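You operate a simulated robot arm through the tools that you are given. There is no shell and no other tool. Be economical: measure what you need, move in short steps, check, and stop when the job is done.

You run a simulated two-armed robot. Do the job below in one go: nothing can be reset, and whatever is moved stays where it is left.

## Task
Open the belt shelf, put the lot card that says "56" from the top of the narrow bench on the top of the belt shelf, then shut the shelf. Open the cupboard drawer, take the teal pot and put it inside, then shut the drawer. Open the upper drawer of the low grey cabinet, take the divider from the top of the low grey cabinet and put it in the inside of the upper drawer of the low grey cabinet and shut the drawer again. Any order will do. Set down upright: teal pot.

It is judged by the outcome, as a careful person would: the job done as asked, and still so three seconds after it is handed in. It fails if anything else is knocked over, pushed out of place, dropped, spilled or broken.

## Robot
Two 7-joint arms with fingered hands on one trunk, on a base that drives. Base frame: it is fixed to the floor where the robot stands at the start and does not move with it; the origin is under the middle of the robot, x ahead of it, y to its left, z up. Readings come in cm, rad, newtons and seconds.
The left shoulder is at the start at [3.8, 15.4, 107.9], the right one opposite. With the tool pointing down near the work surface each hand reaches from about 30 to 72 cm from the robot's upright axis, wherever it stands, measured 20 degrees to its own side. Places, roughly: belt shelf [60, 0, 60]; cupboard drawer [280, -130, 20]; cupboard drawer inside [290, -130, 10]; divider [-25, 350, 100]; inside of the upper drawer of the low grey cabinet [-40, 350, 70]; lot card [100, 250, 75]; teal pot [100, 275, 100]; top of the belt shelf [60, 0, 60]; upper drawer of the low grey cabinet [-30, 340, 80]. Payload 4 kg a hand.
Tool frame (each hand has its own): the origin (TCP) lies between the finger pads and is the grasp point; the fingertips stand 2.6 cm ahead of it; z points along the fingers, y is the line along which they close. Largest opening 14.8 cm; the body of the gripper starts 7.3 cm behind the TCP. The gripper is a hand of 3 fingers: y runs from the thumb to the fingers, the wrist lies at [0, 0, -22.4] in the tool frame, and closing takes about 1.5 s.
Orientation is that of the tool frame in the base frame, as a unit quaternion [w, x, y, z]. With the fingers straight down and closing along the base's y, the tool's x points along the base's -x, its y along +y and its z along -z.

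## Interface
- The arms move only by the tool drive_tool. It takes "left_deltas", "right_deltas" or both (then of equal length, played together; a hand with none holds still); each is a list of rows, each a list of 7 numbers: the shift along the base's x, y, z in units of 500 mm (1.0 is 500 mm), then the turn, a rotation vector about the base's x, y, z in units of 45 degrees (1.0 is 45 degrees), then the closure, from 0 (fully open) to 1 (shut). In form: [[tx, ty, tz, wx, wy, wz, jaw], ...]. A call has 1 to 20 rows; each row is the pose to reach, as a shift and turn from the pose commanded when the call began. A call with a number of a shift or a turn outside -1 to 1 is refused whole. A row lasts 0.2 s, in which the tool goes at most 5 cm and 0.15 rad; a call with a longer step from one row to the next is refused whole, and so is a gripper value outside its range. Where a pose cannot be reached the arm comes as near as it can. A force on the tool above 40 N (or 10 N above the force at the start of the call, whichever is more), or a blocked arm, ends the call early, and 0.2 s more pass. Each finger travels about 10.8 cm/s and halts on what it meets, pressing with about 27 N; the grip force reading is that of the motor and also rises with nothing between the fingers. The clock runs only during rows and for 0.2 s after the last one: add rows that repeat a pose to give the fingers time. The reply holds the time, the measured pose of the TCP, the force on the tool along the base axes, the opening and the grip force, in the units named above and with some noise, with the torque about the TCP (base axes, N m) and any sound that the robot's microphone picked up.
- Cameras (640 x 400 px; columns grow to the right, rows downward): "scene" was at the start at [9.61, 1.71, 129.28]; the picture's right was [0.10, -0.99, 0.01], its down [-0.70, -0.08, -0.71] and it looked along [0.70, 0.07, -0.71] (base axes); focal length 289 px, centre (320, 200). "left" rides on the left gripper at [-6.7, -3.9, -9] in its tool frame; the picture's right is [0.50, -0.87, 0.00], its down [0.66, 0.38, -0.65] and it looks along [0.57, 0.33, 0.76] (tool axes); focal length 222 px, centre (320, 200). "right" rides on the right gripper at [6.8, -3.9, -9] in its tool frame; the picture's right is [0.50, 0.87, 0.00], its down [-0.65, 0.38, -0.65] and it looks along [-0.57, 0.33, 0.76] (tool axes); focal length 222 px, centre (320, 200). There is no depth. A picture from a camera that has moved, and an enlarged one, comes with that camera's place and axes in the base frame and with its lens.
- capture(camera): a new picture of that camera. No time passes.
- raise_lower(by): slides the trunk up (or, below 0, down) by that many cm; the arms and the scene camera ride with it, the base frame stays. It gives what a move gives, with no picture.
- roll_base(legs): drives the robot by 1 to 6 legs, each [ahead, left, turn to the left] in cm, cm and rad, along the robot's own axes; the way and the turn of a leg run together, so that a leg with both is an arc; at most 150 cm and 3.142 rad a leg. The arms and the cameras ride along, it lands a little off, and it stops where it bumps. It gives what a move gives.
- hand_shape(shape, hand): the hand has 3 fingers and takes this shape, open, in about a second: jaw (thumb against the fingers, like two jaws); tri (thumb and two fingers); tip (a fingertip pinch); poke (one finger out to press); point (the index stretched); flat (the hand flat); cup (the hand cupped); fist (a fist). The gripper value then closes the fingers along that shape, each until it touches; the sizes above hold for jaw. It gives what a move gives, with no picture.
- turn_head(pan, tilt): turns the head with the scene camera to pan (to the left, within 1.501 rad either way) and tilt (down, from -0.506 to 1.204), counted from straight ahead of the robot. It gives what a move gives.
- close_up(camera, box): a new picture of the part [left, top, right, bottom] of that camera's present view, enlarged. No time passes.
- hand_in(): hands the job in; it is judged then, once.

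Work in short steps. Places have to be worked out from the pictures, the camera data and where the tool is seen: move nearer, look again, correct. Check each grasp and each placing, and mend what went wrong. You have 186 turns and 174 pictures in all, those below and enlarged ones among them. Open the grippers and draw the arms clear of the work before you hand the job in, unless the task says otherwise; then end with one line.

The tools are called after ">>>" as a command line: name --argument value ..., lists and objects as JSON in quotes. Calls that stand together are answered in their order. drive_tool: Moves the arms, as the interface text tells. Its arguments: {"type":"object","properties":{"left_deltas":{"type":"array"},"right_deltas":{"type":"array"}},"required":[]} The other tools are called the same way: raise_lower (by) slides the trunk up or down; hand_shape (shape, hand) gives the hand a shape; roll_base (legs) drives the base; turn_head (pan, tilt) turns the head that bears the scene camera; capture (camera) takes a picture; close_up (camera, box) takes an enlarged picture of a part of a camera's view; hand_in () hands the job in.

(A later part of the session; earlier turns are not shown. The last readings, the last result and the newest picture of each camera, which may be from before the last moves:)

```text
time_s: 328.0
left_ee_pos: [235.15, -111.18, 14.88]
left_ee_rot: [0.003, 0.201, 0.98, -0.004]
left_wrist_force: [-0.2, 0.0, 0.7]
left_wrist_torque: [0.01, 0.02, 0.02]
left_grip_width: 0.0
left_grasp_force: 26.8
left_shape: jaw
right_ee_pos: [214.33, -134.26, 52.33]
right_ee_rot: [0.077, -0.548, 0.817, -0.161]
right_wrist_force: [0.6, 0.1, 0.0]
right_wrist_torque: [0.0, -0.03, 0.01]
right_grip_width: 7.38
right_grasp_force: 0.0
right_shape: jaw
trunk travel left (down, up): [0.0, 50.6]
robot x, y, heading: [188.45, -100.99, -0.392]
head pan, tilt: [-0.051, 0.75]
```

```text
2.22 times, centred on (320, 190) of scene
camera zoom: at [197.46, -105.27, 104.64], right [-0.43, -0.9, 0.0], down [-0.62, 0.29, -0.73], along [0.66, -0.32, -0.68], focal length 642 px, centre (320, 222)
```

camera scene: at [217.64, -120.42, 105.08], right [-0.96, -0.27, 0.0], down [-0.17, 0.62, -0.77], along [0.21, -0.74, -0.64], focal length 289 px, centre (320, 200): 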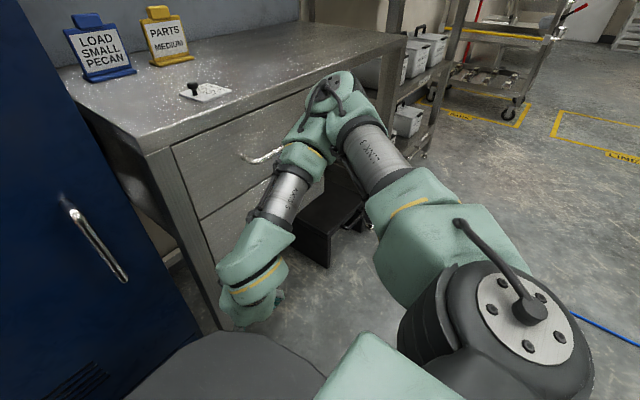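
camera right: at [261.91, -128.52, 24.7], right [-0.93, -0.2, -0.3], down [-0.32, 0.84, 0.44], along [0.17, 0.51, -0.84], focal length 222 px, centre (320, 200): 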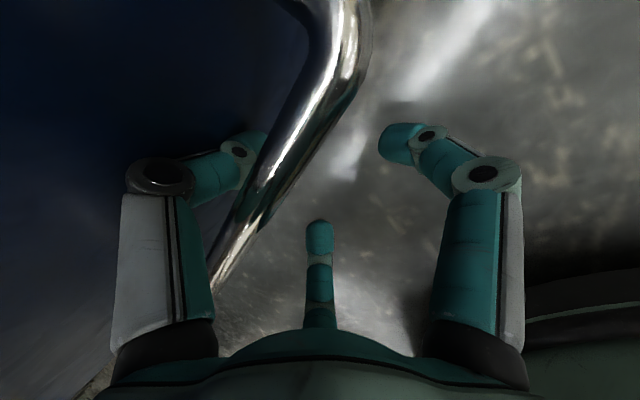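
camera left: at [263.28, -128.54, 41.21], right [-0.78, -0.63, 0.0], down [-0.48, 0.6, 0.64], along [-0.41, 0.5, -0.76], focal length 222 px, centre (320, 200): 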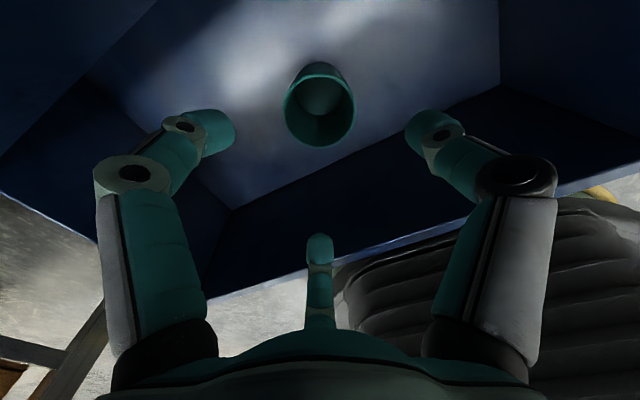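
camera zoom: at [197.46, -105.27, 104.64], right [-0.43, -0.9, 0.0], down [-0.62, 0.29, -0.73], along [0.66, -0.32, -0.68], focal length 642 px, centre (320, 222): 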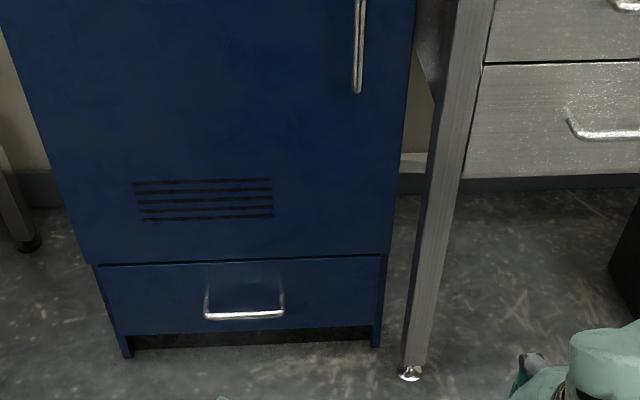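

Drawer shut with the pot inside. Now I fetch the card: raise the trunk, straighten the right hand and lift it.

>>> raise_lower --by 34

>>> drive_tool --right_deltas '[[0.02, 0, 0.06, 0.05, 0.13, 0, 0.5], [0.04, 0, 0.12, 0.1, 0.26, 0, 0.5], [0.06, 0, 0.18, 0.15, 0.39, 0, 0.5], [0.08, 0, 0.24, 0.21, 0.51, 0, 0.5], [0.1, 0, 0.3, 0.21, 0.51, 0, 0.5], [0.12, 0, 0.36, 0.21, 0.51, 0, 0.5]]' --left_deltas '[[0, 0, 0.08, 0, 0, 0, 0.8], [0, 0, 0.16, 0, 0, 0, 0.6], [0, 0, 0.24, 0, 0, 0, 0.5], [0, 0, 0.32, 0, 0, 0, 0.5], [0, 0, 0.4, 0, 0, 0, 0.5], [0, 0, 0.48, 0, 0, 0, 0.5]]'

>>> roll_base --legs '[[0, -19, 0], [20, 0, 0]]'

>>> turn_head --pan -0.4 --tilt 0.8

>>> capture --camera "scene"

```text
time_s: 331.4
left_ee_pos: [234.95, -111.13, 48.78]
left_ee_rot: [0.002, 0.2, 0.98, -0.004]
left_wrist_force: [-0.6, -0.5, 0.1]
left_wrist_torque: [-0.01, 0.0, -0.01]
left_grip_width: 0.0
left_grasp_force: 27.2
left_shape: jaw
right_ee_pos: [214.36, -134.15, 85.97]
right_ee_rot: [0.077, -0.548, 0.818, -0.16]
right_wrist_force: [-0.4, -0.8, -0.1]
right_wrist_torque: [0.01, 0.0, -0.02]
right_grip_width: 7.34
right_grasp_force: 0.0
right_shape: jaw
trunk travel left (down, up): [-34.0, 16.6]
robot x, y, heading: [188.09, -100.98, -0.396]
head pan, tilt: [-0.051, 0.75]
```

```text
time_s: 332.8
left_ee_pos: [234.89, -111.06, 72.88]
left_ee_rot: [0.0, 0.2, 0.98, -0.003]
left_wrist_force: [1.2, 0.3, 0.2]
left_wrist_torque: [-0.01, 0.0, 0.02]
left_grip_width: 7.35
left_grasp_force: 0.0
left_shape: jaw
right_ee_pos: [220.28, -133.94, 104.22]
right_ee_rot: [-0.043, -0.561, 0.826, 0.019]
right_wrist_force: [-0.4, 0.2, -0.5]
right_wrist_torque: [-0.02, 0.01, 0.01]
right_grip_width: 7.36
right_grasp_force: 0.1
right_shape: jaw
trunk travel left (down, up): [-34.0, 16.6]
robot x, y, heading: [188.11, -100.86, -0.395]
head pan, tilt: [-0.051, 0.75]
```

```text
time_s: 335.5
left_ee_pos: [246.09, -136.46, 72.82]
left_ee_rot: [0.001, 0.2, 0.98, -0.004]
left_wrist_force: [-0.3, 0.5, -0.1]
left_wrist_torque: [0.01, 0.05, 0.0]
left_grip_width: 7.36
left_grasp_force: 0.0
left_shape: jaw
right_ee_pos: [231.4, -159.48, 104.16]
right_ee_rot: [-0.042, -0.561, 0.827, 0.019]
right_wrist_force: [0.6, 0.3, -0.1]
right_wrist_torque: [0.02, -0.01, 0.02]
right_grip_width: 7.32
right_grasp_force: 0.0
right_shape: jaw
trunk travel left (down, up): [-34.0, 16.6]
robot x, y, heading: [199.46, -126.55, -0.397]
head pan, tilt: [-0.051, 0.75]
```

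```text
time_s: 336.4
left_ee_pos: [246.03, -136.41, 72.73]
left_ee_rot: [0.001, 0.2, 0.98, -0.003]
left_wrist_force: [-0.2, -0.7, -0.1]
left_wrist_torque: [-0.02, 0.0, 0.02]
left_grip_width: 7.35
left_grasp_force: 0.0
left_shape: jaw
right_ee_pos: [231.47, -159.41, 104.15]
right_ee_rot: [-0.043, -0.562, 0.826, 0.018]
right_wrist_force: [-0.3, -0.6, 0.6]
right_wrist_torque: [-0.01, 0.01, -0.04]
right_grip_width: 7.34
right_grasp_force: 0.0
right_shape: jaw
trunk travel left (down, up): [-34.0, 16.6]
robot x, y, heading: [199.11, -126.26, -0.391]
head pan, tilt: [-0.4, 0.799]
```

```text
28 pictures are left
camera scene: at [206.79, -132.78, 138.07], right [-0.71, -0.7, 0.0], down [-0.5, 0.51, -0.7], along [0.49, -0.5, -0.72], focal length 289 px, centre (320, 200)
```

scene: 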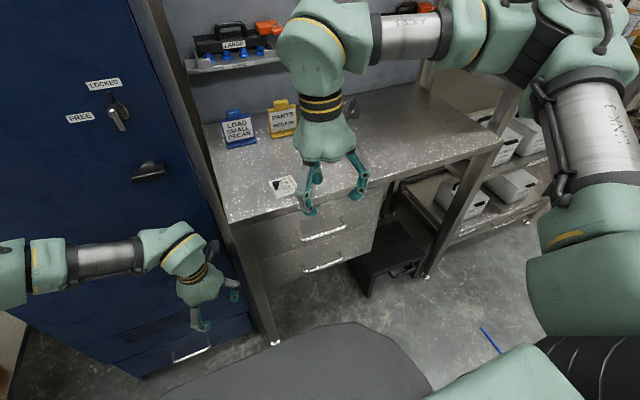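

The card is where I left it, knob ≈ (252.6,-163.3). I move over it and check.

>>> drive_tool --right_deltas '[[0.08, -0.015, 0, -0.02, -0.05, 0, 0.5], [0.17, -0.03, 0, -0.045, -0.108, 0, 0.5], [0.26, -0.046, 0, -0.045, -0.108, 0, 0.5], [0.34, -0.061, -0.02, -0.045, -0.108, 0, 0.5], [0.422, -0.076, -0.05, -0.045, -0.108, 0, 0.5], [0.422, -0.076, -0.12, -0.045, -0.108, 0, 0.5]]'

>>> capture --camera "right"

```text
time_s: 337.8
left_ee_pos: [246.08, -136.45, 72.8]
left_ee_rot: [0.001, 0.2, 0.98, -0.003]
left_wrist_force: [0.1, 0.2, -0.1]
left_wrist_torque: [-0.04, -0.03, 0.03]
left_grip_width: 7.33
left_grasp_force: 0.0
left_shape: jaw
right_ee_pos: [252.59, -163.26, 98.09]
right_ee_rot: [-0.018, -0.562, 0.827, -0.018]
right_wrist_force: [0.4, 0.0, -0.2]
right_wrist_torque: [0.01, -0.02, 0.0]
right_grip_width: 7.36
right_grasp_force: 0.0
right_shape: jaw
trunk travel left (down, up): [-34.0, 16.6]
robot x, y, heading: [199.46, -126.58, -0.392]
head pan, tilt: [-0.4, 0.799]
```

```text
27 pictures are left
camera right: at [253.9, -170.63, 107.35], right [-0.99, -0.14, 0.01], down [-0.1, 0.78, 0.62], along [-0.1, 0.61, -0.79], focal length 222 px, centre (320, 200)
```

right: 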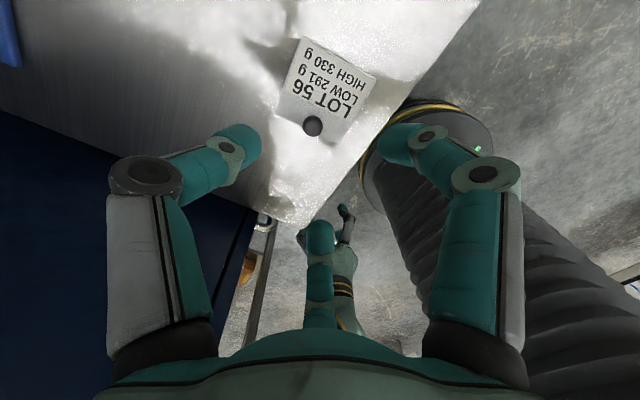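

>>> drive_tool --right_deltas '[[0.008, -0.008, -0.06, 0, 0, 0, 0.5], [0.008, -0.008, -0.12, 0, 0, 0, 0.5], [0.008, -0.008, -0.16, 0, 0, 0, 0.5], [0.008, -0.008, -0.188, 0, 0, 0, 0.5], [0.008, -0.008, -0.188, 0, 0, 0, 0.6], [0.008, -0.008, -0.188, 0, 0, 0, 0.7], [0.008, -0.008, -0.188, 0, 0, 0, 0.8], [0.008, -0.008, -0.188, 0, 0, 0, 0.9], [0.008, -0.008, -0.188, 0, 0, 0, 1], [0.008, -0.008, -0.188, 0, 0, 0, 1], [0.008, -0.008, -0.188, 0, 0, 0, 1]]'

>>> drive_tool --right_deltas '[[0, 0, 0.04, 0, 0, 0, 1], [0, 0, 0.1, 0, 0, 0, 1], [-0.02, 0.01, 0.17, 0, 0, 0, 1], [-0.08, 0.035, 0.24, 0, 0, 0, 1], [-0.16, 0.068, 0.26, 0, 0, 0, 1], [-0.24, 0.1, 0.26, 0, 0, 0, 1], [-0.3, 0.126, 0.26, 0, 0, 0, 1]]'

>>> capture --camera "right"

```text
time_s: 340.1
left_ee_pos: [246.17, -136.48, 72.9]
left_ee_rot: [0.001, 0.2, 0.98, -0.004]
left_wrist_force: [0.5, -0.3, -0.1]
left_wrist_torque: [0.03, 0.02, -0.02]
left_grip_width: 7.34
left_grasp_force: 0.1
left_shape: jaw
right_ee_pos: [252.83, -163.61, 88.73]
right_ee_rot: [-0.017, -0.561, 0.828, -0.019]
right_wrist_force: [0.3, 0.2, -0.4]
right_wrist_torque: [0.01, 0.02, -0.01]
right_grip_width: 0.0
right_grasp_force: 26.7
right_shape: jaw
trunk travel left (down, up): [-34.0, 16.6]
robot x, y, heading: [199.44, -126.22, -0.395]
head pan, tilt: [-0.4, 0.799]
```

```text
time_s: 341.8
left_ee_pos: [246.0, -136.42, 72.89]
left_ee_rot: [0.001, 0.201, 0.98, -0.002]
left_wrist_force: [0.4, -0.3, 0.3]
left_wrist_torque: [-0.04, -0.01, 0.01]
left_grip_width: 7.37
left_grasp_force: 0.0
left_shape: jaw
right_ee_pos: [237.9, -157.3, 101.79]
right_ee_rot: [-0.017, -0.561, 0.827, -0.02]
right_wrist_force: [0.3, 0.0, 0.7]
right_wrist_torque: [-0.01, -0.02, 0.0]
right_grip_width: 0.0
right_grasp_force: 26.7
right_shape: jaw
trunk travel left (down, up): [-34.0, 16.6]
robot x, y, heading: [199.11, -126.03, -0.395]
head pan, tilt: [-0.4, 0.799]
```

```text
26 pictures are left
camera right: at [239.29, -164.65, 111.02], right [-0.99, -0.14, 0.01], down [-0.1, 0.78, 0.61], along [-0.1, 0.61, -0.79], focal length 222 px, centre (320, 200)
```

right: 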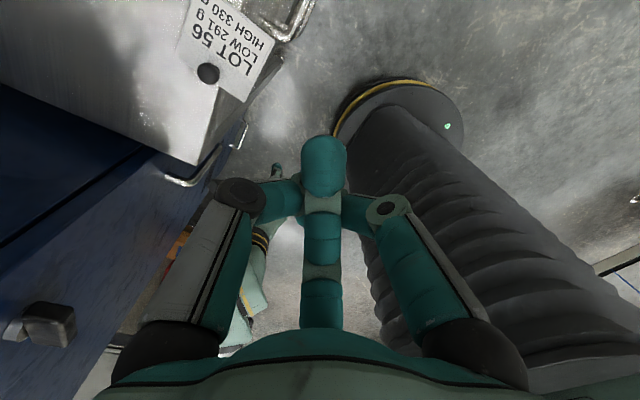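

Missed – the knob slipped and the card was dragged toward the bench edge. I look closely at where it is now.

>>> close_up --camera "scene" --box '[200, 110, 380, 250]'

>>> close_up --camera "right" --box '[120, 0, 340, 180]'

```text
2.86 times, centred on (290, 180) of scene
camera zoom: at [206.7, -132.77, 138.07], right [-0.71, -0.7, 0.0], down [-0.5, 0.51, -0.7], along [0.49, -0.5, -0.72], focal length 825 px, centre (406, 257)
```

zoom: 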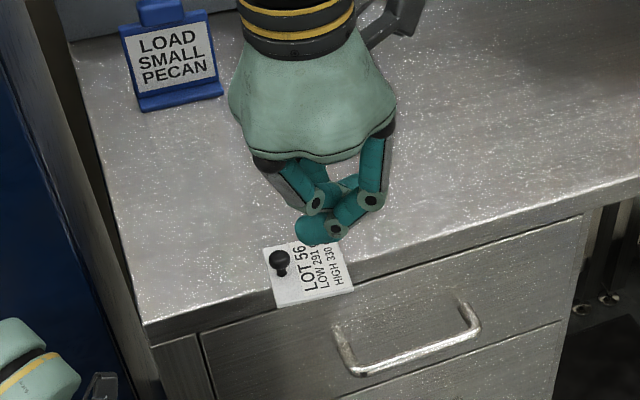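

```text
2.22 times, centred on (230, 90) of right
camera zoom: at [239.29, -164.65, 111.02], right [-0.99, -0.14, 0.01], down [-0.1, 0.78, 0.61], along [-0.1, 0.61, -0.79], focal length 494 px, centre (520, 444)
```

zoom: 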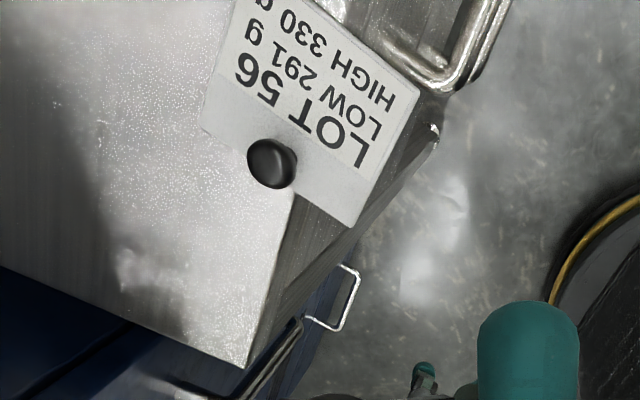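

Card overhangs the edge slightly, knob centre (248.35,-159.94,88.1), bench really ≈84.9, so I was 0.6 cm too high. I go back, lower to 88.0 exactly over the knob.

>>> drive_tool --right_deltas '[[0.05, -0.013, 0, 0, 0, 0, 0.8], [0.1, -0.026, 0, 0, 0, 0, 0.6], [0.15, -0.04, 0, 0, 0, 0, 0.5], [0.209, -0.053, -0.04, 0, 0, 0, 0.5], [0.209, -0.053, -0.1, 0, 0, 0, 0.5], [0.209, -0.053, -0.16, 0, 0, 0, 0.5], [0.209, -0.053, -0.22, 0, 0, 0, 0.5], [0.209, -0.053, -0.276, 0, 0, 0, 0.5]]'

>>> capture --camera "right"

```text
time_s: 343.6
left_ee_pos: [245.78, -136.37, 73.09]
left_ee_rot: [0.003, 0.2, 0.98, -0.004]
left_wrist_force: [-0.3, -0.3, 1.1]
left_wrist_torque: [-0.02, -0.02, 0.01]
left_grip_width: 7.33
left_grasp_force: 0.1
left_shape: jaw
right_ee_pos: [248.42, -160.08, 88.43]
right_ee_rot: [-0.014, -0.56, 0.828, -0.022]
right_wrist_force: [0.1, -1.1, 17.8]
right_wrist_torque: [-0.29, -0.87, 0.0]
right_grip_width: 7.47
right_grasp_force: 0.0
right_shape: jaw
trunk travel left (down, up): [-34.0, 16.6]
robot x, y, heading: [199.33, -125.73, -0.392]
head pan, tilt: [-0.4, 0.799]
```

```text
23 pictures are left
camera right: at [249.6, -167.33, 97.73], right [-0.99, -0.14, 0.0], down [-0.11, 0.78, 0.61], along [-0.09, 0.61, -0.79], focal length 222 px, centre (320, 200)
```

right: 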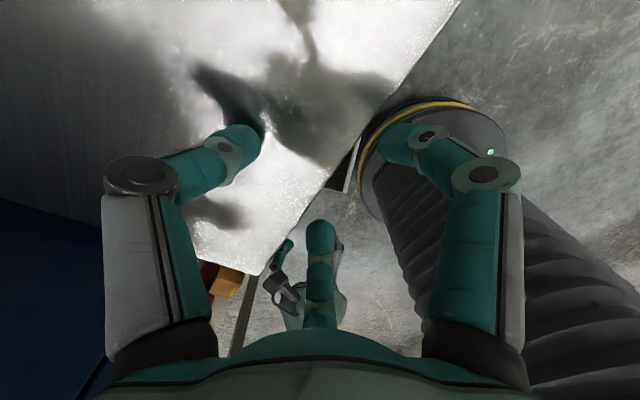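

The card is no longer in view – I lift the hand and look where it went.

>>> drive_tool --right_deltas '[[0, 0, 0.06, 0, 0, 0, 0.5], [0, 0, 0.14, 0, 0, 0, 0.5], [0.0, 0.0, 0.22, 0, 0, 0, 0.5], [0, 0, 0.3, 0, 0, 0, 0.5]]'

>>> capture --camera "scene"

```text
time_s: 344.6
left_ee_pos: [246.04, -136.41, 72.77]
left_ee_rot: [0.002, 0.2, 0.98, -0.004]
left_wrist_force: [0.4, -0.6, -0.4]
left_wrist_torque: [-0.01, -0.01, 0.01]
left_grip_width: 7.35
left_grasp_force: 0.1
left_shape: jaw
right_ee_pos: [248.32, -160.11, 103.08]
right_ee_rot: [-0.017, -0.561, 0.827, -0.02]
right_wrist_force: [-0.4, 0.0, 0.6]
right_wrist_torque: [0.01, 0.0, -0.01]
right_grip_width: 7.4
right_grasp_force: 0.1
right_shape: jaw
trunk travel left (down, up): [-34.0, 16.6]
robot x, y, heading: [199.7, -126.18, -0.394]
head pan, tilt: [-0.4, 0.799]
```

```text
22 pictures are left
camera scene: at [206.71, -132.71, 138.07], right [-0.71, -0.7, 0.0], down [-0.5, 0.51, -0.7], along [0.49, -0.5, -0.72], focal length 289 px, centre (320, 200)
```

scene: 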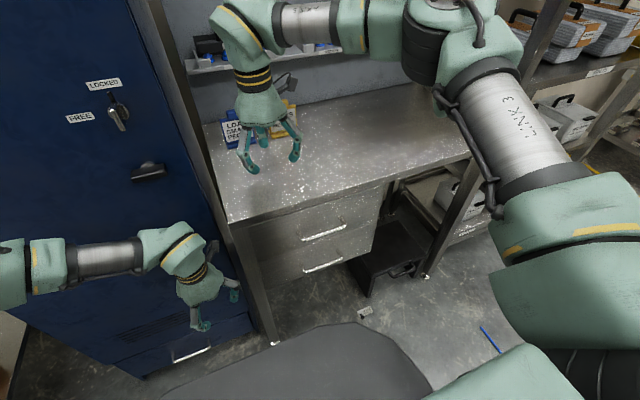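

The card fell to the floor in front of the bench. I zoom in to see how it lies.

>>> close_up --camera "scene" --box '[320, 280, 420, 340]'

```text
6.40 times, centred on (370, 310) of scene
camera zoom: at [206.71, -132.71, 138.07], right [-0.71, -0.7, 0.0], down [-0.5, 0.51, -0.7], along [0.49, -0.5, -0.72], focal length 1849 px, centre (0, -504)
```

zoom: 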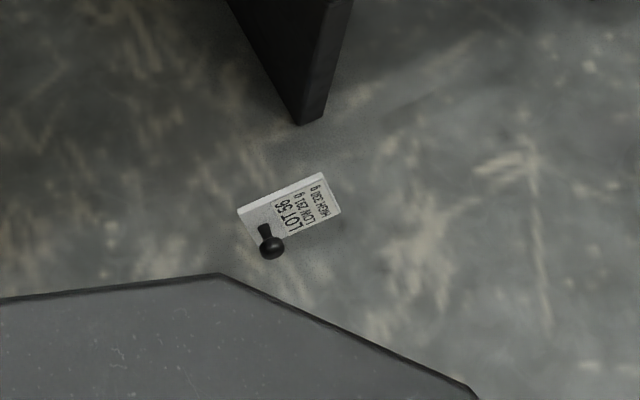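

The card lies tilted on its edge and knob, around (230,-190). I'll stand facing along the bench (toward -b) so the left hand can pinch the plate at my left side. First retract the right hand, back off and turn right 90°.

>>> drive_tool --right_deltas '[[-0.08, 0.034, 0.02, 0, 0, 0, 0.5], [-0.16, 0.067, 0.02, 0, 0, 0, 0.5], [-0.24, 0.1, 0.02, 0, 0, 0, 0.5], [-0.32, 0.134, 0.02, 0, 0, 0, 0.5]]'

>>> roll_base --legs '[[-30, 0, 0], [0, 0, -1.571], [34, 41.5, 0]]'

>>> raise_lower --by -34

>>> turn_head --pan 0.9 --tilt 1.1

>>> capture --camera "scene"

```text
time_s: 345.6
left_ee_pos: [245.99, -136.38, 72.84]
left_ee_rot: [0.002, 0.201, 0.98, -0.004]
left_wrist_force: [-0.2, 1.0, 0.7]
left_wrist_torque: [-0.02, -0.03, 0.03]
left_grip_width: 7.33
left_grasp_force: 0.1
left_shape: jaw
right_ee_pos: [232.26, -153.26, 103.98]
right_ee_rot: [-0.017, -0.561, 0.828, -0.02]
right_wrist_force: [-0.6, -0.3, -0.3]
right_wrist_torque: [0.0, -0.03, 0.01]
right_grip_width: 7.41
right_grasp_force: 0.1
right_shape: jaw
trunk travel left (down, up): [-34.0, 16.6]
robot x, y, heading: [199.54, -125.89, -0.394]
head pan, tilt: [-0.4, 0.799]
```

```text
time_s: 354.1
left_ee_pos: [187.45, -208.19, 72.81]
left_ee_rot: [-0.002, 0.832, 0.555, -0.003]
left_wrist_force: [0.2, -0.6, 0.4]
left_wrist_torque: [0.03, 0.02, -0.01]
left_grip_width: 7.36
left_grasp_force: 0.0
left_shape: jaw
right_ee_pos: [170.67, -194.82, 103.87]
right_ee_rot: [-0.026, 0.183, 0.983, -0.003]
right_wrist_force: [0.3, -0.1, -0.2]
right_wrist_torque: [0.03, 0.0, -0.01]
right_grip_width: 7.39
right_grasp_force: 0.1
right_shape: jaw
trunk travel left (down, up): [-34.0, 16.6]
robot x, y, heading: [197.25, -161.3, -1.951]
head pan, tilt: [-0.4, 0.799]
```

```text
time_s: 357.4
left_ee_pos: [187.6, -208.2, 39.0]
left_ee_rot: [-0.002, 0.831, 0.556, -0.002]
left_wrist_force: [0.0, -0.2, 0.6]
left_wrist_torque: [-0.02, 0.03, -0.01]
left_grip_width: 7.37
left_grasp_force: 0.0
left_shape: jaw
right_ee_pos: [170.62, -194.85, 69.99]
right_ee_rot: [-0.026, 0.183, 0.983, -0.002]
right_wrist_force: [-0.4, 0.0, -0.2]
right_wrist_torque: [0.04, 0.0, -0.03]
right_grip_width: 7.38
right_grasp_force: 0.0
right_shape: jaw
trunk travel left (down, up): [0.0, 50.6]
robot x, y, heading: [197.46, -161.42, -1.956]
head pan, tilt: [-0.4, 0.799]
```

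```text
time_s: 358.9
left_ee_pos: [187.63, -208.34, 38.97]
left_ee_rot: [-0.003, 0.831, 0.556, -0.004]
left_wrist_force: [0.3, 0.0, 0.3]
left_wrist_torque: [0.01, -0.01, -0.01]
left_grip_width: 7.36
left_grasp_force: 0.1
left_shape: jaw
right_ee_pos: [170.71, -194.81, 70.01]
right_ee_rot: [-0.026, 0.183, 0.983, -0.002]
right_wrist_force: [-0.4, -0.1, -0.2]
right_wrist_torque: [-0.02, 0.0, -0.04]
right_grip_width: 7.36
right_grasp_force: 0.0
right_shape: jaw
trunk travel left (down, up): [0.0, 50.6]
robot x, y, heading: [196.86, -161.43, -1.951]
head pan, tilt: [0.901, 1.1]
```

```text
20 pictures are left
camera scene: at [199.4, -168.91, 102.06], right [-0.87, -0.49, 0.0], down [-0.44, 0.77, -0.45], along [0.22, -0.39, -0.89], focal length 289 px, centre (320, 200)
```

scene: 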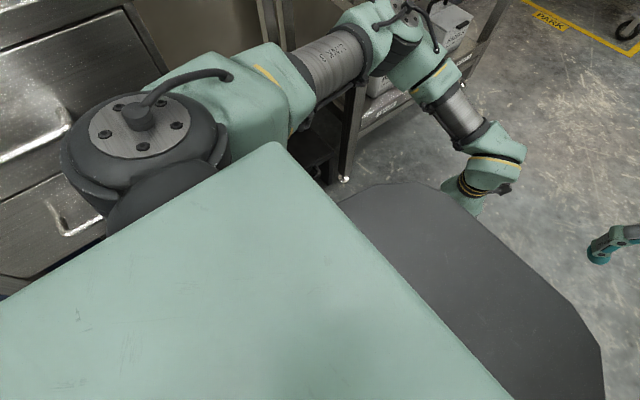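

I swing the left hand round to the card's place at my left, high first, and look with its camera.

>>> drive_tool --left_deltas '[[0.09, 0.0, -0.03, 0, 0, 0, 0.4], [0.18, 0.02, -0.06, 0, 0, 0, 0.4], [0.27, 0.04, -0.09, 0, 0, 0, 0.4], [0.36, 0.06, -0.12, 0, 0, 0, 0.4], [0.45, 0.08, -0.15, 0, 0, 0, 0.4], [0.54, 0.106, -0.18, 0, 0, 0, 0.4], [0.61, 0.16, -0.2, 0, 0, 0, 0.4], [0.68, 0.21, -0.22, 0, 0, 0, 0.4], [0.75, 0.27, -0.24, 0, 0, 0, 0.4], [0.81, 0.32, -0.26, 0, 0, 0, 0.4], [0.846, 0.352, -0.28, 0, 0, 0, 0.4], [0.846, 0.352, -0.36, 0, 0, 0, 0.4]]'

>>> capture --camera "left"

```text
time_s: 361.7
left_ee_pos: [226.8, -200.76, 21.04]
left_ee_rot: [-0.002, 0.878, 0.478, -0.004]
left_wrist_force: [-5.0, 0.3, 3.7]
left_wrist_torque: [-0.28, 0.06, -0.33]
left_grip_width: 8.92
left_grasp_force: 0.1
left_shape: jaw
right_ee_pos: [167.79, -194.31, 69.53]
right_ee_rot: [-0.024, 0.27, 0.963, 0.006]
right_wrist_force: [0.1, 0.1, -0.9]
right_wrist_torque: [0.08, -0.01, 0.03]
right_grip_width: 7.41
right_grasp_force: 0.1
right_shape: jaw
trunk travel left (down, up): [0.0, 50.6]
robot x, y, heading: [200.64, -166.15, -2.13]
head pan, tilt: [0.901, 1.1]
stopped in row 12 (left hand): the arm was blocked; the commanded pose is now the measured one
```

```text
19 pictures are left
camera left: at [219.83, -204.35, 30.23], right [-0.46, 0.89, 0.01], down [0.68, 0.34, 0.65], along [0.57, 0.3, -0.76], focal length 222 px, centre (320, 200)
```

left: 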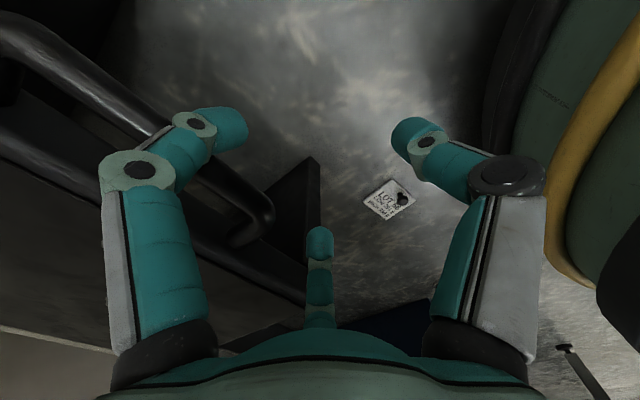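

The left elbow seems to have jammed on the bench and turned the base a bit; the card is seen at about (235,-183). I ease away from the bench and drive backward so the hand comes above the card.

>>> roll_base --legs '[[0, -3, 0], [-19, 0, 0]]'

>>> capture --camera "left"

```text
time_s: 362.8
left_ee_pos: [223.43, -199.18, 20.83]
left_ee_rot: [-0.004, 0.878, 0.478, -0.013]
left_wrist_force: [1.0, 0.7, -1.7]
left_wrist_torque: [0.0, -0.01, -0.02]
left_grip_width: 8.86
left_grasp_force: 0.0
left_shape: jaw
right_ee_pos: [165.5, -191.98, 69.87]
right_ee_rot: [-0.026, 0.274, 0.961, 0.003]
right_wrist_force: [-0.7, 0.8, -0.6]
right_wrist_torque: [-0.01, 0.01, -0.02]
right_grip_width: 7.4
right_grasp_force: 0.1
right_shape: jaw
trunk travel left (down, up): [0.0, 50.6]
robot x, y, heading: [197.72, -163.92, -2.141]
head pan, tilt: [0.901, 1.1]
stopped in leg 2: the robot was blocked; the commanded pose is now the measured one
```

```text
18 pictures are left
camera left: at [216.56, -202.78, 30.22], right [-0.45, 0.89, 0.01], down [0.69, 0.35, 0.63], along [0.56, 0.29, -0.77], focal length 222 px, centre (320, 200)
```

left: 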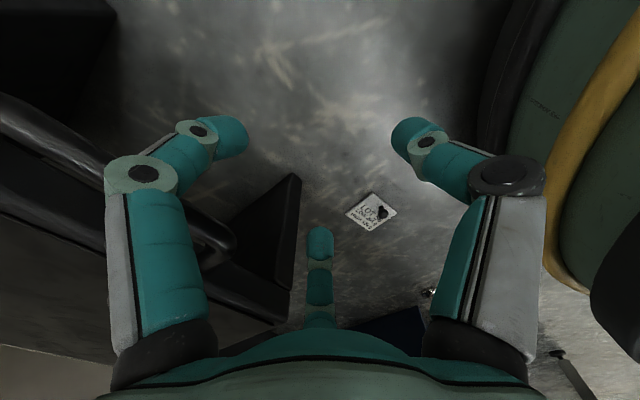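

Blocked moving backward, likely the left arm against a bench drawer handle. I move directly away from the bench (right 15 cm) and look at the situation.

>>> roll_base --legs '[[0, -15, 0]]'

>>> turn_head --pan 1.4 --tilt 0.7

>>> capture --camera "scene"

```text
time_s: 363.7
left_ee_pos: [221.49, -198.06, 21.04]
left_ee_rot: [-0.002, 0.879, 0.476, -0.013]
left_wrist_force: [-0.1, -0.5, 0.2]
left_wrist_torque: [-0.02, 0.02, 0.0]
left_grip_width: 8.85
left_grasp_force: 0.2
left_shape: jaw
right_ee_pos: [163.43, -190.7, 69.95]
right_ee_rot: [-0.027, 0.272, 0.962, 0.002]
right_wrist_force: [-0.2, 0.4, 0.4]
right_wrist_torque: [-0.04, -0.02, 0.02]
right_grip_width: 7.41
right_grasp_force: 0.1
right_shape: jaw
trunk travel left (down, up): [0.0, 50.6]
robot x, y, heading: [195.9, -162.96, -2.142]
head pan, tilt: [0.901, 1.1]
stopped in leg 1: the robot was blocked; the commanded pose is now the measured one
```

```text
time_s: 364.6
left_ee_pos: [221.46, -197.95, 20.93]
left_ee_rot: [-0.004, 0.879, 0.477, -0.012]
left_wrist_force: [-0.3, -0.2, 0.2]
left_wrist_torque: [0.01, 0.03, -0.02]
left_grip_width: 8.88
left_grasp_force: 0.1
left_shape: jaw
right_ee_pos: [163.51, -190.76, 69.89]
right_ee_rot: [-0.027, 0.273, 0.962, 0.002]
right_wrist_force: [-1.4, -0.2, 0.7]
right_wrist_torque: [-0.02, 0.02, 0.03]
right_grip_width: 7.38
right_grasp_force: 0.1
right_shape: jaw
trunk travel left (down, up): [0.0, 50.6]
robot x, y, heading: [196.04, -162.93, -2.143]
head pan, tilt: [1.4, 0.7]
```

```text
17 pictures are left
camera scene: at [200.7, -170.57, 105.04], right [-0.67, -0.74, 0.0], down [-0.48, 0.44, -0.76], along [0.56, -0.51, -0.65], focal length 289 px, centre (320, 200)
```

scene: 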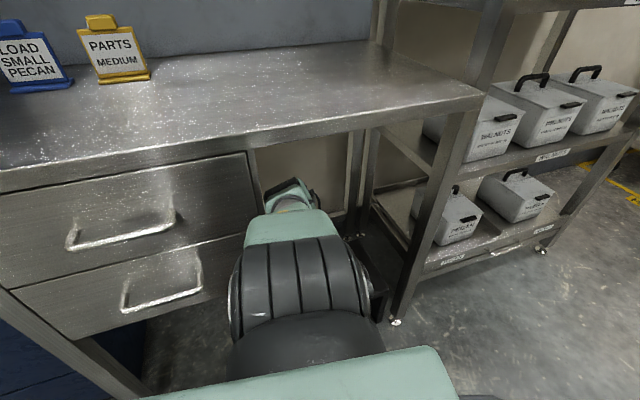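

The left elbow went into the bench's knee-hole beside the drawers. I reverse the arm motion exactly to draw it out again.

>>> drive_tool --left_deltas '[[-0.03, -0.025, 0.02, 0, 0, 0, 0.4], [-0.08, -0.055, 0.05, 0, 0, 0, 0.4], [-0.14, -0.09, 0.08, 0, 0, 0, 0.4], [-0.2, -0.125, 0.1, 0, 0, 0, 0.4], [-0.27, -0.16, 0.13, 0, 0, 0, 0.4], [-0.336, -0.188, 0.16, 0, 0, 0, 0.4], [-0.42, -0.19, 0.19, 0, 0, 0, 0.4], [-0.51, -0.19, 0.22, 0, 0, 0, 0.4], [-0.6, -0.19, 0.25, 0, 0, 0, 0.4], [-0.69, -0.19, 0.28, 0, 0, 0, 0.4], [-0.78, -0.185, 0.32, 0, 0, 0, 0.4], [-0.866, -0.182, 0.36, 0, 0, 0, 0.4]]'

>>> capture --camera "scene"

```text
time_s: 367.2
left_ee_pos: [178.23, -207.06, 38.92]
left_ee_rot: [-0.002, 0.878, 0.478, -0.012]
left_wrist_force: [0.2, 0.5, 0.7]
left_wrist_torque: [0.01, 0.03, -0.02]
left_grip_width: 8.87
left_grasp_force: 0.2
left_shape: jaw
right_ee_pos: [163.5, -190.62, 69.94]
right_ee_rot: [-0.026, 0.272, 0.962, -0.001]
right_wrist_force: [0.2, -1.2, 0.5]
right_wrist_torque: [0.01, -0.04, -0.01]
right_grip_width: 7.38
right_grasp_force: 0.2
right_shape: jaw
trunk travel left (down, up): [0.0, 50.6]
robot x, y, heading: [195.58, -162.93, -2.133]
head pan, tilt: [1.4, 0.7]
```

```text
16 pictures are left
camera scene: at [200.7, -170.29, 105.06], right [-0.67, -0.74, 0.0], down [-0.48, 0.43, -0.77], along [0.57, -0.52, -0.64], focal length 289 px, centre (320, 200)
```

scene: 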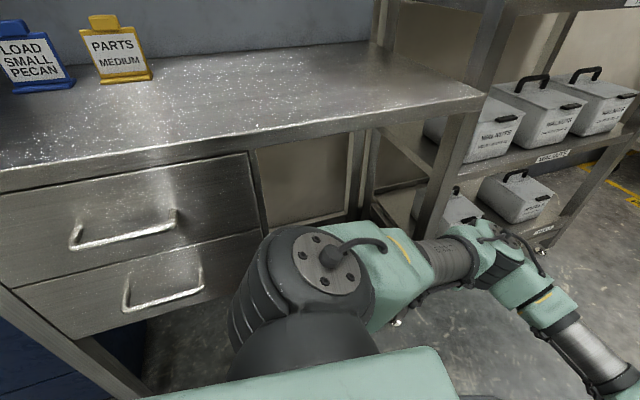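

The elbow is free and nothing moved on the bench. The card now lies near (236,-182). I move away, turn so that the right arm can reach it diagonally with its elbow over free floor, and prepose the right hand low.

>>> roll_base --legs '[[0, -31, 0], [0, 0, 1.26], [0, 0, 1.26]]'

>>> drive_tool --right_deltas '[[0, -0.02, -0.08, 0, 0, 0, 0.5], [-0.01, -0.05, -0.16, 0, 0, 0, 0.5], [-0.02, -0.08, -0.24, 0, 0, 0, 0.5], [-0.03, -0.11, -0.32, 0, 0, 0, 0.5], [-0.05, -0.14, -0.4, 0, 0, 0, 0.5], [-0.07, -0.18, -0.48, 0, 0, 0, 0.5], [-0.09, -0.22, -0.56, 0, 0, 0, 0.5], [-0.11, -0.26, -0.64, 0, 0, 0, 0.5], [-0.13, -0.3, -0.72, 0, 0, 0, 0.5], [-0.136, -0.328, -0.8, 0, 0, 0, 0.5], [-0.136, -0.328, -0.86, 0, 0, 0, 0.5]]'

```text
time_s: 375.6
left_ee_pos: [209.03, -119.51, 39.02]
left_ee_rot: [0.011, -0.198, 0.98, -0.006]
left_wrist_force: [-0.3, -0.7, 0.8]
left_wrist_torque: [-0.03, 0.0, -0.03]
left_grip_width: 8.89
left_grasp_force: 0.1
left_shape: jaw
right_ee_pos: [211.83, -141.24, 69.96]
right_ee_rot: [0.008, 0.839, -0.543, 0.026]
right_wrist_force: [-0.2, 0.0, 1.0]
right_wrist_torque: [0.0, 0.0, 0.0]
right_grip_width: 7.4
right_grasp_force: 0.0
right_shape: jaw
trunk travel left (down, up): [0.0, 50.6]
robot x, y, heading: [169.8, -145.66, 0.404]
head pan, tilt: [1.4, 0.7]
```

```text
time_s: 378.0
left_ee_pos: [208.86, -119.34, 39.02]
left_ee_rot: [0.011, -0.199, 0.98, -0.007]
left_wrist_force: [-1.0, -0.9, 0.5]
left_wrist_torque: [0.03, -0.03, 0.03]
left_grip_width: 8.87
left_grasp_force: 0.1
left_shape: jaw
right_ee_pos: [205.06, -157.8, 27.04]
right_ee_rot: [0.009, 0.84, -0.542, 0.026]
right_wrist_force: [-0.8, 0.1, 0.0]
right_wrist_torque: [-0.01, 0.02, -0.02]
right_grip_width: 7.39
right_grasp_force: 0.0
right_shape: jaw
trunk travel left (down, up): [0.0, 50.6]
robot x, y, heading: [169.56, -146.22, 0.4]
head pan, tilt: [1.4, 0.7]
```

I drive most of the way so that the hand comes close to the card, then look with the right camera.

>>> roll_base --legs '[[14, -28, 0]]'

>>> capture --camera "right"

```text
time_s: 380.1
left_ee_pos: [232.92, -139.65, 38.87]
left_ee_rot: [0.011, -0.2, 0.98, -0.005]
left_wrist_force: [0.1, -0.7, -0.2]
left_wrist_torque: [0.03, -0.04, 0.0]
left_grip_width: 8.88
left_grasp_force: 0.1
left_shape: jaw
right_ee_pos: [229.1, -177.97, 26.95]
right_ee_rot: [0.008, 0.839, -0.543, 0.026]
right_wrist_force: [-0.5, 0.0, 0.1]
right_wrist_torque: [0.01, 0.0, -0.02]
right_grip_width: 7.4
right_grasp_force: 0.1
right_shape: jaw
trunk travel left (down, up): [0.0, 50.6]
robot x, y, heading: [193.58, -166.32, 0.403]
head pan, tilt: [1.4, 0.7]
```

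```text
15 pictures are left
camera right: at [235.25, -182.19, 36.3], right [-0.58, -0.81, 0.01], down [-0.64, 0.47, 0.61], along [-0.51, 0.35, -0.79], focal length 222 px, centre (320, 200)
```

right: 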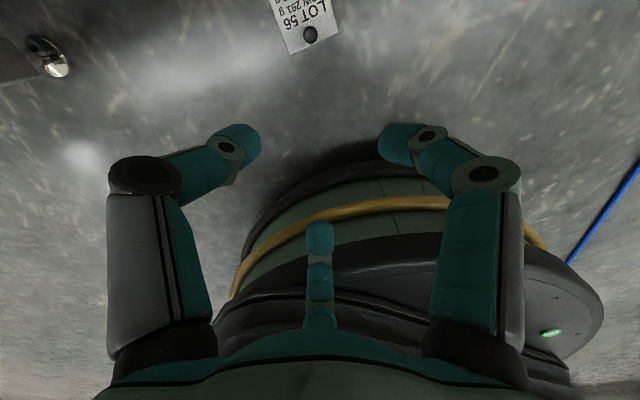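

The card lies flat, knob up at (235,-181.1). I shift the base so the hand is right above it.

>>> roll_base --legs '[[4.1, -5.2, 0]]'

>>> drive_tool --right_deltas '[[0, 0, -0.08, 0, 0, 0, 0.5], [0, 0, -0.16, 0, 0, 0, 0.5], [0, 0, -0.24, 0, 0, 0, 0.5], [0, 0, -0.32, 0, 0, 0, 0.5]]'

>>> capture --camera "right"

```text
time_s: 381.3
left_ee_pos: [238.33, -145.08, 39.13]
left_ee_rot: [0.013, -0.181, 0.983, -0.008]
left_wrist_force: [0.1, 0.6, 0.1]
left_wrist_torque: [-0.01, 0.0, 0.01]
left_grip_width: 8.86
left_grasp_force: 0.1
left_shape: jaw
right_ee_pos: [228.91, -183.49, 26.46]
right_ee_rot: [0.03, 0.844, -0.536, -0.003]
right_wrist_force: [-0.8, -0.1, -0.9]
right_wrist_torque: [0.01, 0.02, 0.01]
right_grip_width: 7.34
right_grasp_force: 0.0
right_shape: jaw
trunk travel left (down, up): [0.0, 50.6]
robot x, y, heading: [198.11, -170.49, 0.378]
head pan, tilt: [1.4, 0.7]
stopped in leg 1: the robot was blocked; the commanded pose is now the measured one
```

```text
time_s: 382.3
left_ee_pos: [238.21, -145.07, 38.97]
left_ee_rot: [0.011, -0.182, 0.983, -0.008]
left_wrist_force: [0.0, 0.6, -0.3]
left_wrist_torque: [0.0, 0.01, 0.01]
left_grip_width: 8.88
left_grasp_force: 0.0
left_shape: jaw
right_ee_pos: [229.69, -183.55, 10.41]
right_ee_rot: [0.026, 0.843, -0.537, 0.0]
right_wrist_force: [27.5, -8.7, 7.0]
right_wrist_torque: [0.51, 1.19, -0.72]
right_grip_width: 6.73
right_grasp_force: 0.1
right_shape: jaw
trunk travel left (down, up): [0.0, 50.6]
robot x, y, heading: [198.23, -170.53, 0.375]
head pan, tilt: [1.4, 0.7]
```

```text
14 pictures are left
camera right: at [236.42, -187.58, 19.33], right [-0.57, -0.82, 0.05], down [-0.6, 0.46, 0.65], along [-0.56, 0.34, -0.76], focal length 222 px, centre (320, 200)
```

right: 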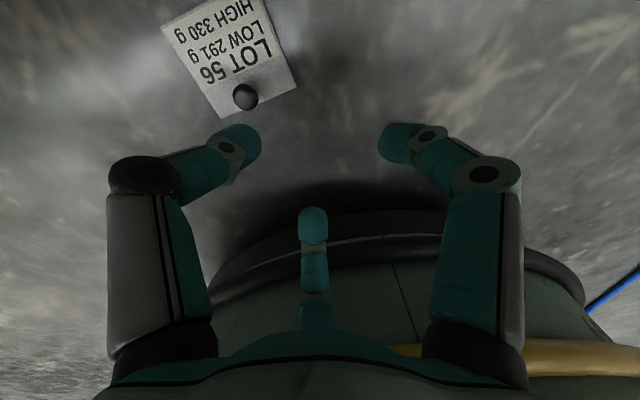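

My hand is pressing my own base rim; the knob is still at (235,-181.2). I lift slightly and move the hand over it.

>>> drive_tool --right_deltas '[[0.03, 0.01, 0.03, 0, 0, 0, 0.5], [0.07, 0.03, 0.05, 0, 0, 0, 0.5], [0.106, 0.048, 0.05, 0, 0, 0, 0.5], [0.106, 0.048, 0.0, 0, 0, 0, 0.5], [0.106, 0.048, -0.05, 0, 0, 0, 0.5]]'

>>> capture --camera "right"

```text
time_s: 383.5
left_ee_pos: [238.39, -145.07, 38.89]
left_ee_rot: [0.011, -0.182, 0.983, -0.006]
left_wrist_force: [-0.2, -0.2, 0.4]
left_wrist_torque: [0.01, -0.01, 0.01]
left_grip_width: 8.87
left_grasp_force: 0.1
left_shape: jaw
right_ee_pos: [234.42, -181.03, 7.82]
right_ee_rot: [0.028, 0.843, -0.537, -0.003]
right_wrist_force: [0.0, -0.8, -0.1]
right_wrist_torque: [0.01, 0.02, 0.0]
right_grip_width: 7.39
right_grasp_force: 0.1
right_shape: jaw
trunk travel left (down, up): [0.0, 50.6]
robot x, y, heading: [197.93, -170.76, 0.375]
head pan, tilt: [1.4, 0.7]
```

```text
13 pictures are left
camera right: at [241.26, -185.13, 16.69], right [-0.57, -0.82, 0.06], down [-0.6, 0.46, 0.66], along [-0.56, 0.34, -0.75], focal length 222 px, centre (320, 200)
```

right: 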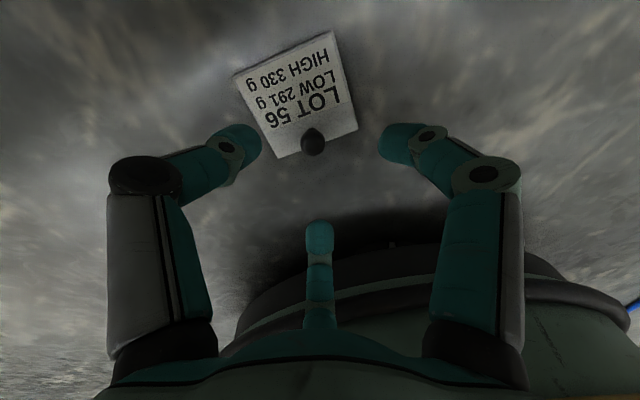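

Well centred. I lower to TCP z≈3.1 and close.

>>> drive_tool --right_deltas '[[0.014, -0.003, -0.04, 0, 0, 0, 0.5], [0.014, -0.003, -0.075, 0, 0, 0, 0.5], [0.014, -0.003, -0.095, 0, 0, 0, 0.5], [0.014, -0.003, -0.095, 0, 0, 0, 0.6], [0.014, -0.003, -0.095, 0, 0, 0, 0.7], [0.014, -0.003, -0.095, 0, 0, 0, 0.8], [0.014, -0.003, -0.095, 0, 0, 0, 0.9], [0.014, -0.003, -0.095, 0, 0, 0, 1], [0.014, -0.003, -0.095, 0, 0, 0, 1], [0.014, -0.003, -0.095, 0, 0, 0, 1]]'

```text
time_s: 385.7
left_ee_pos: [238.37, -144.97, 39.13]
left_ee_rot: [0.011, -0.182, 0.983, -0.006]
left_wrist_force: [-1.3, 0.2, 0.3]
left_wrist_torque: [0.0, 0.04, 0.0]
left_grip_width: 8.89
left_grasp_force: 0.0
left_shape: jaw
right_ee_pos: [235.08, -180.96, 3.15]
right_ee_rot: [0.029, 0.843, -0.537, -0.003]
right_wrist_force: [-0.2, 0.9, -0.4]
right_wrist_torque: [0.01, 0.02, 0.01]
right_grip_width: 1.32
right_grasp_force: 26.4
right_shape: jaw
trunk travel left (down, up): [0.0, 50.6]
robot x, y, heading: [198.26, -170.45, 0.376]
head pan, tilt: [1.4, 0.7]
```

Gripped (1.3 cm). I lift and back away from the bench.

>>> drive_tool --right_deltas '[[0, 0, 0.03, 0, 0, 0, 1], [0, 0, 0.08, 0, 0, 0, 1], [0, 0, 0.14, 0, 0, 0, 1], [0, 0, 0.2, 0, 0, 0, 1], [0, 0, 0.26, 0, 0, 0, 1]]'

>>> roll_base --legs '[[-30, 29, 0]]'

>>> capture --camera "right"

```text
time_s: 386.9
left_ee_pos: [238.24, -145.09, 38.93]
left_ee_rot: [0.012, -0.182, 0.983, -0.007]
left_wrist_force: [0.4, -0.3, 0.5]
left_wrist_torque: [-0.02, -0.01, 0.01]
left_grip_width: 8.85
left_grasp_force: 0.0
left_shape: jaw
right_ee_pos: [235.19, -180.97, 16.16]
right_ee_rot: [0.029, 0.843, -0.537, -0.002]
right_wrist_force: [0.4, 0.8, 0.4]
right_wrist_torque: [0.02, -0.02, 0.01]
right_grip_width: 1.31
right_grasp_force: 26.8
right_shape: jaw
trunk travel left (down, up): [0.0, 50.6]
robot x, y, heading: [198.21, -170.92, 0.38]
head pan, tilt: [1.4, 0.7]
```

```text
time_s: 389.5
left_ee_pos: [199.78, -129.04, 39.09]
left_ee_rot: [0.011, -0.182, 0.983, -0.006]
left_wrist_force: [-0.2, -0.1, -0.5]
left_wrist_torque: [0.01, 0.03, 0.02]
left_grip_width: 8.86
left_grasp_force: 0.0
left_shape: jaw
right_ee_pos: [196.59, -164.99, 16.17]
right_ee_rot: [0.028, 0.843, -0.537, -0.002]
right_wrist_force: [0.1, 0.3, -0.3]
right_wrist_torque: [0.0, 0.02, -0.01]
right_grip_width: 1.35
right_grasp_force: 27.6
right_shape: jaw
trunk travel left (down, up): [0.0, 50.6]
robot x, y, heading: [159.12, -154.81, 0.379]
head pan, tilt: [1.4, 0.7]
```

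```text
12 pictures are left
camera right: at [203.41, -169.17, 24.98], right [-0.57, -0.82, 0.06], down [-0.6, 0.46, 0.65], along [-0.56, 0.34, -0.75], focal length 222 px, centre (320, 200)
```

right: 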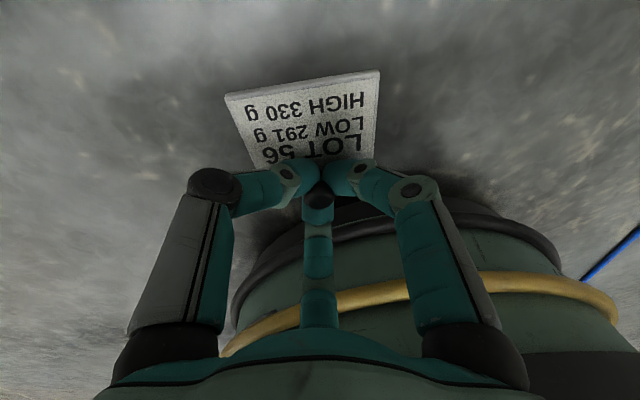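

Card secured. I turn to face the belt, and drive to the shelf (handle near a≈60, b≈25), raising the trunk and the card hand.

>>> roll_base --legs '[[0, 0, 1.18], [0, 0, 1.185], [60, -116, 0]]'

>>> raise_lower --by 18

>>> drive_tool --right_deltas '[[0, 0, 0.08, 0, 0, 0, 1], [0, 0, 0.16, 0, 0, 0, 1], [0, 0, 0.24, 0, 0, 0, 1], [0, 0, 0.32, 0, 0, 0, 1], [0, 0, 0.4, 0, 0, 0, 1], [0, 0, 0.48, 0, 0, 0, 1], [0, 0, 0.56, 0, 0, 0, 1], [0, 0, 0.64, 0, 0, 0, 1], [0, 0, 0.7, 0, 0, 0, 1]]' --left_deltas '[[0, 0, 0.06, 0, 0, -0.18, 0.4], [0, 0, 0.12, 0, 0, -0.36, 0.4], [0, 0, 0.18, 0, 0, -0.54, 0.4], [0, 0, 0.24, 0, 0, -0.72, 0.45], [0, 0, 0.3, 0, 0, -0.9, 0.5], [0, 0, 0.34, 0, 0, -1, 0.5], [0, 0, 0.34, 0, 0, -1, 0.5], [0, 0, 0.34, 0, 0, -1, 0.5], [0, 0, 0.34, 0, 0, -1, 0.5]]'

>>> turn_head --pan 0.1 --tilt 0.6

>>> capture --camera "scene"

```text
time_s: 401.9
left_ee_pos: [103.12, -14.16, 39.02]
left_ee_rot: [-0.01, 0.979, -0.204, -0.01]
left_wrist_force: [0.4, -0.5, -0.3]
left_wrist_torque: [0.02, 0.03, -0.02]
left_grip_width: 8.86
left_grasp_force: 0.2
left_shape: jaw
right_ee_pos: [130.58, 9.26, 16.09]
right_ee_rot: [0.013, 0.816, 0.577, 0.025]
right_wrist_force: [0.5, -1.0, 0.3]
right_wrist_torque: [-0.04, -0.03, 0.01]
right_grip_width: 1.33
right_grasp_force: 27.1
right_shape: jaw
trunk travel left (down, up): [0.0, 50.6]
robot x, y, heading: [149.66, -24.34, 2.743]
head pan, tilt: [1.4, 0.7]
```

```text
time_s: 403.9
left_ee_pos: [102.97, -14.28, 56.87]
left_ee_rot: [-0.011, 0.979, -0.204, -0.008]
left_wrist_force: [-0.6, 0.2, -0.2]
left_wrist_torque: [-0.01, 0.02, -0.01]
left_grip_width: 8.86
left_grasp_force: 0.0
left_shape: jaw
right_ee_pos: [130.63, 9.13, 34.11]
right_ee_rot: [0.014, 0.816, 0.578, 0.026]
right_wrist_force: [1.1, -0.1, 0.0]
right_wrist_torque: [0.0, 0.03, 0.01]
right_grip_width: 1.33
right_grasp_force: 27.1
right_shape: jaw
trunk travel left (down, up): [-18.0, 32.6]
robot x, y, heading: [149.01, -23.84, 2.74]
head pan, tilt: [1.4, 0.7]
```

```text
time_s: 405.9
left_ee_pos: [102.97, -14.19, 73.83]
left_ee_rot: [-0.012, 0.826, -0.563, -0.004]
left_wrist_force: [-0.3, 0.7, -0.3]
left_wrist_torque: [-0.01, 0.02, 0.0]
left_grip_width: 7.45
left_grasp_force: 0.1
left_shape: jaw
right_ee_pos: [130.6, 9.14, 69.24]
right_ee_rot: [0.014, 0.816, 0.577, 0.026]
right_wrist_force: [0.6, 0.1, 0.0]
right_wrist_torque: [-0.02, -0.03, 0.0]
right_grip_width: 1.31
right_grasp_force: 27.2
right_shape: jaw
trunk travel left (down, up): [-18.0, 32.6]
robot x, y, heading: [149.29, -24.18, 2.743]
head pan, tilt: [1.4, 0.7]
```

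```text
time_s: 407.4
left_ee_pos: [103.16, -14.13, 73.97]
left_ee_rot: [-0.013, 0.826, -0.563, -0.003]
left_wrist_force: [-0.7, -0.4, 0.1]
left_wrist_torque: [0.02, -0.04, 0.0]
left_grip_width: 7.46
left_grasp_force: 0.0
left_shape: jaw
right_ee_pos: [130.55, 9.23, 68.97]
right_ee_rot: [0.014, 0.816, 0.577, 0.025]
right_wrist_force: [0.3, 0.3, -0.5]
right_wrist_torque: [0.01, 0.01, -0.01]
right_grip_width: 1.29
right_grasp_force: 27.0
right_shape: jaw
trunk travel left (down, up): [-18.0, 32.6]
robot x, y, heading: [149.48, -24.02, 2.738]
head pan, tilt: [0.099, 0.6]
```

```text
11 pictures are left
camera scene: at [139.0, -20.73, 123.87], right [0.29, 0.96, 0.0], down [0.54, -0.17, -0.82], along [-0.79, 0.24, -0.57], focal length 289 px, centre (320, 200)
```

scene: 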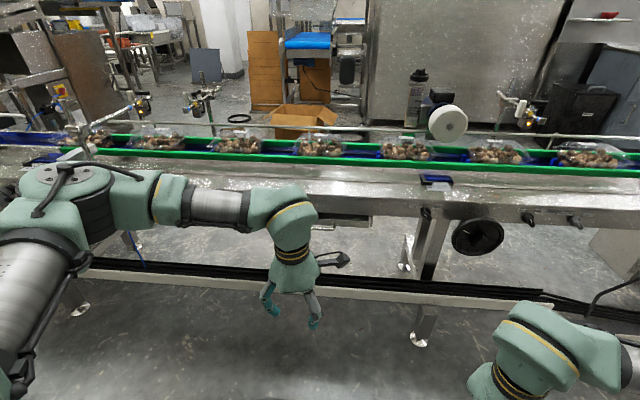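

>>> close_up --camera "scene" --box '[290, 170, 430, 260]'

```text
4.44 times, centred on (360, 215) of scene
camera zoom: at [139.0, -20.73, 123.87], right [0.29, 0.96, 0.0], down [0.54, -0.17, -0.82], along [-0.79, 0.24, -0.57], focal length 1284 px, centre (142, 133)
```

zoom: 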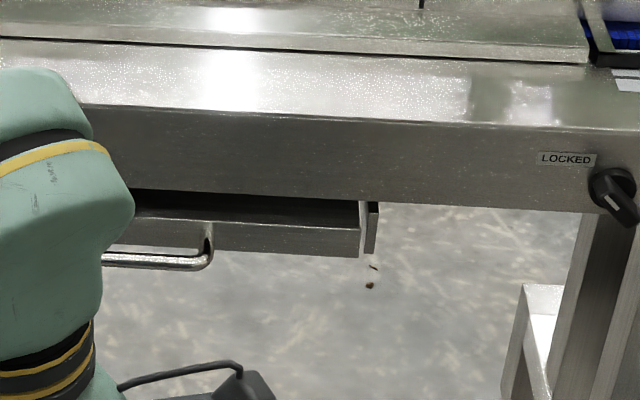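

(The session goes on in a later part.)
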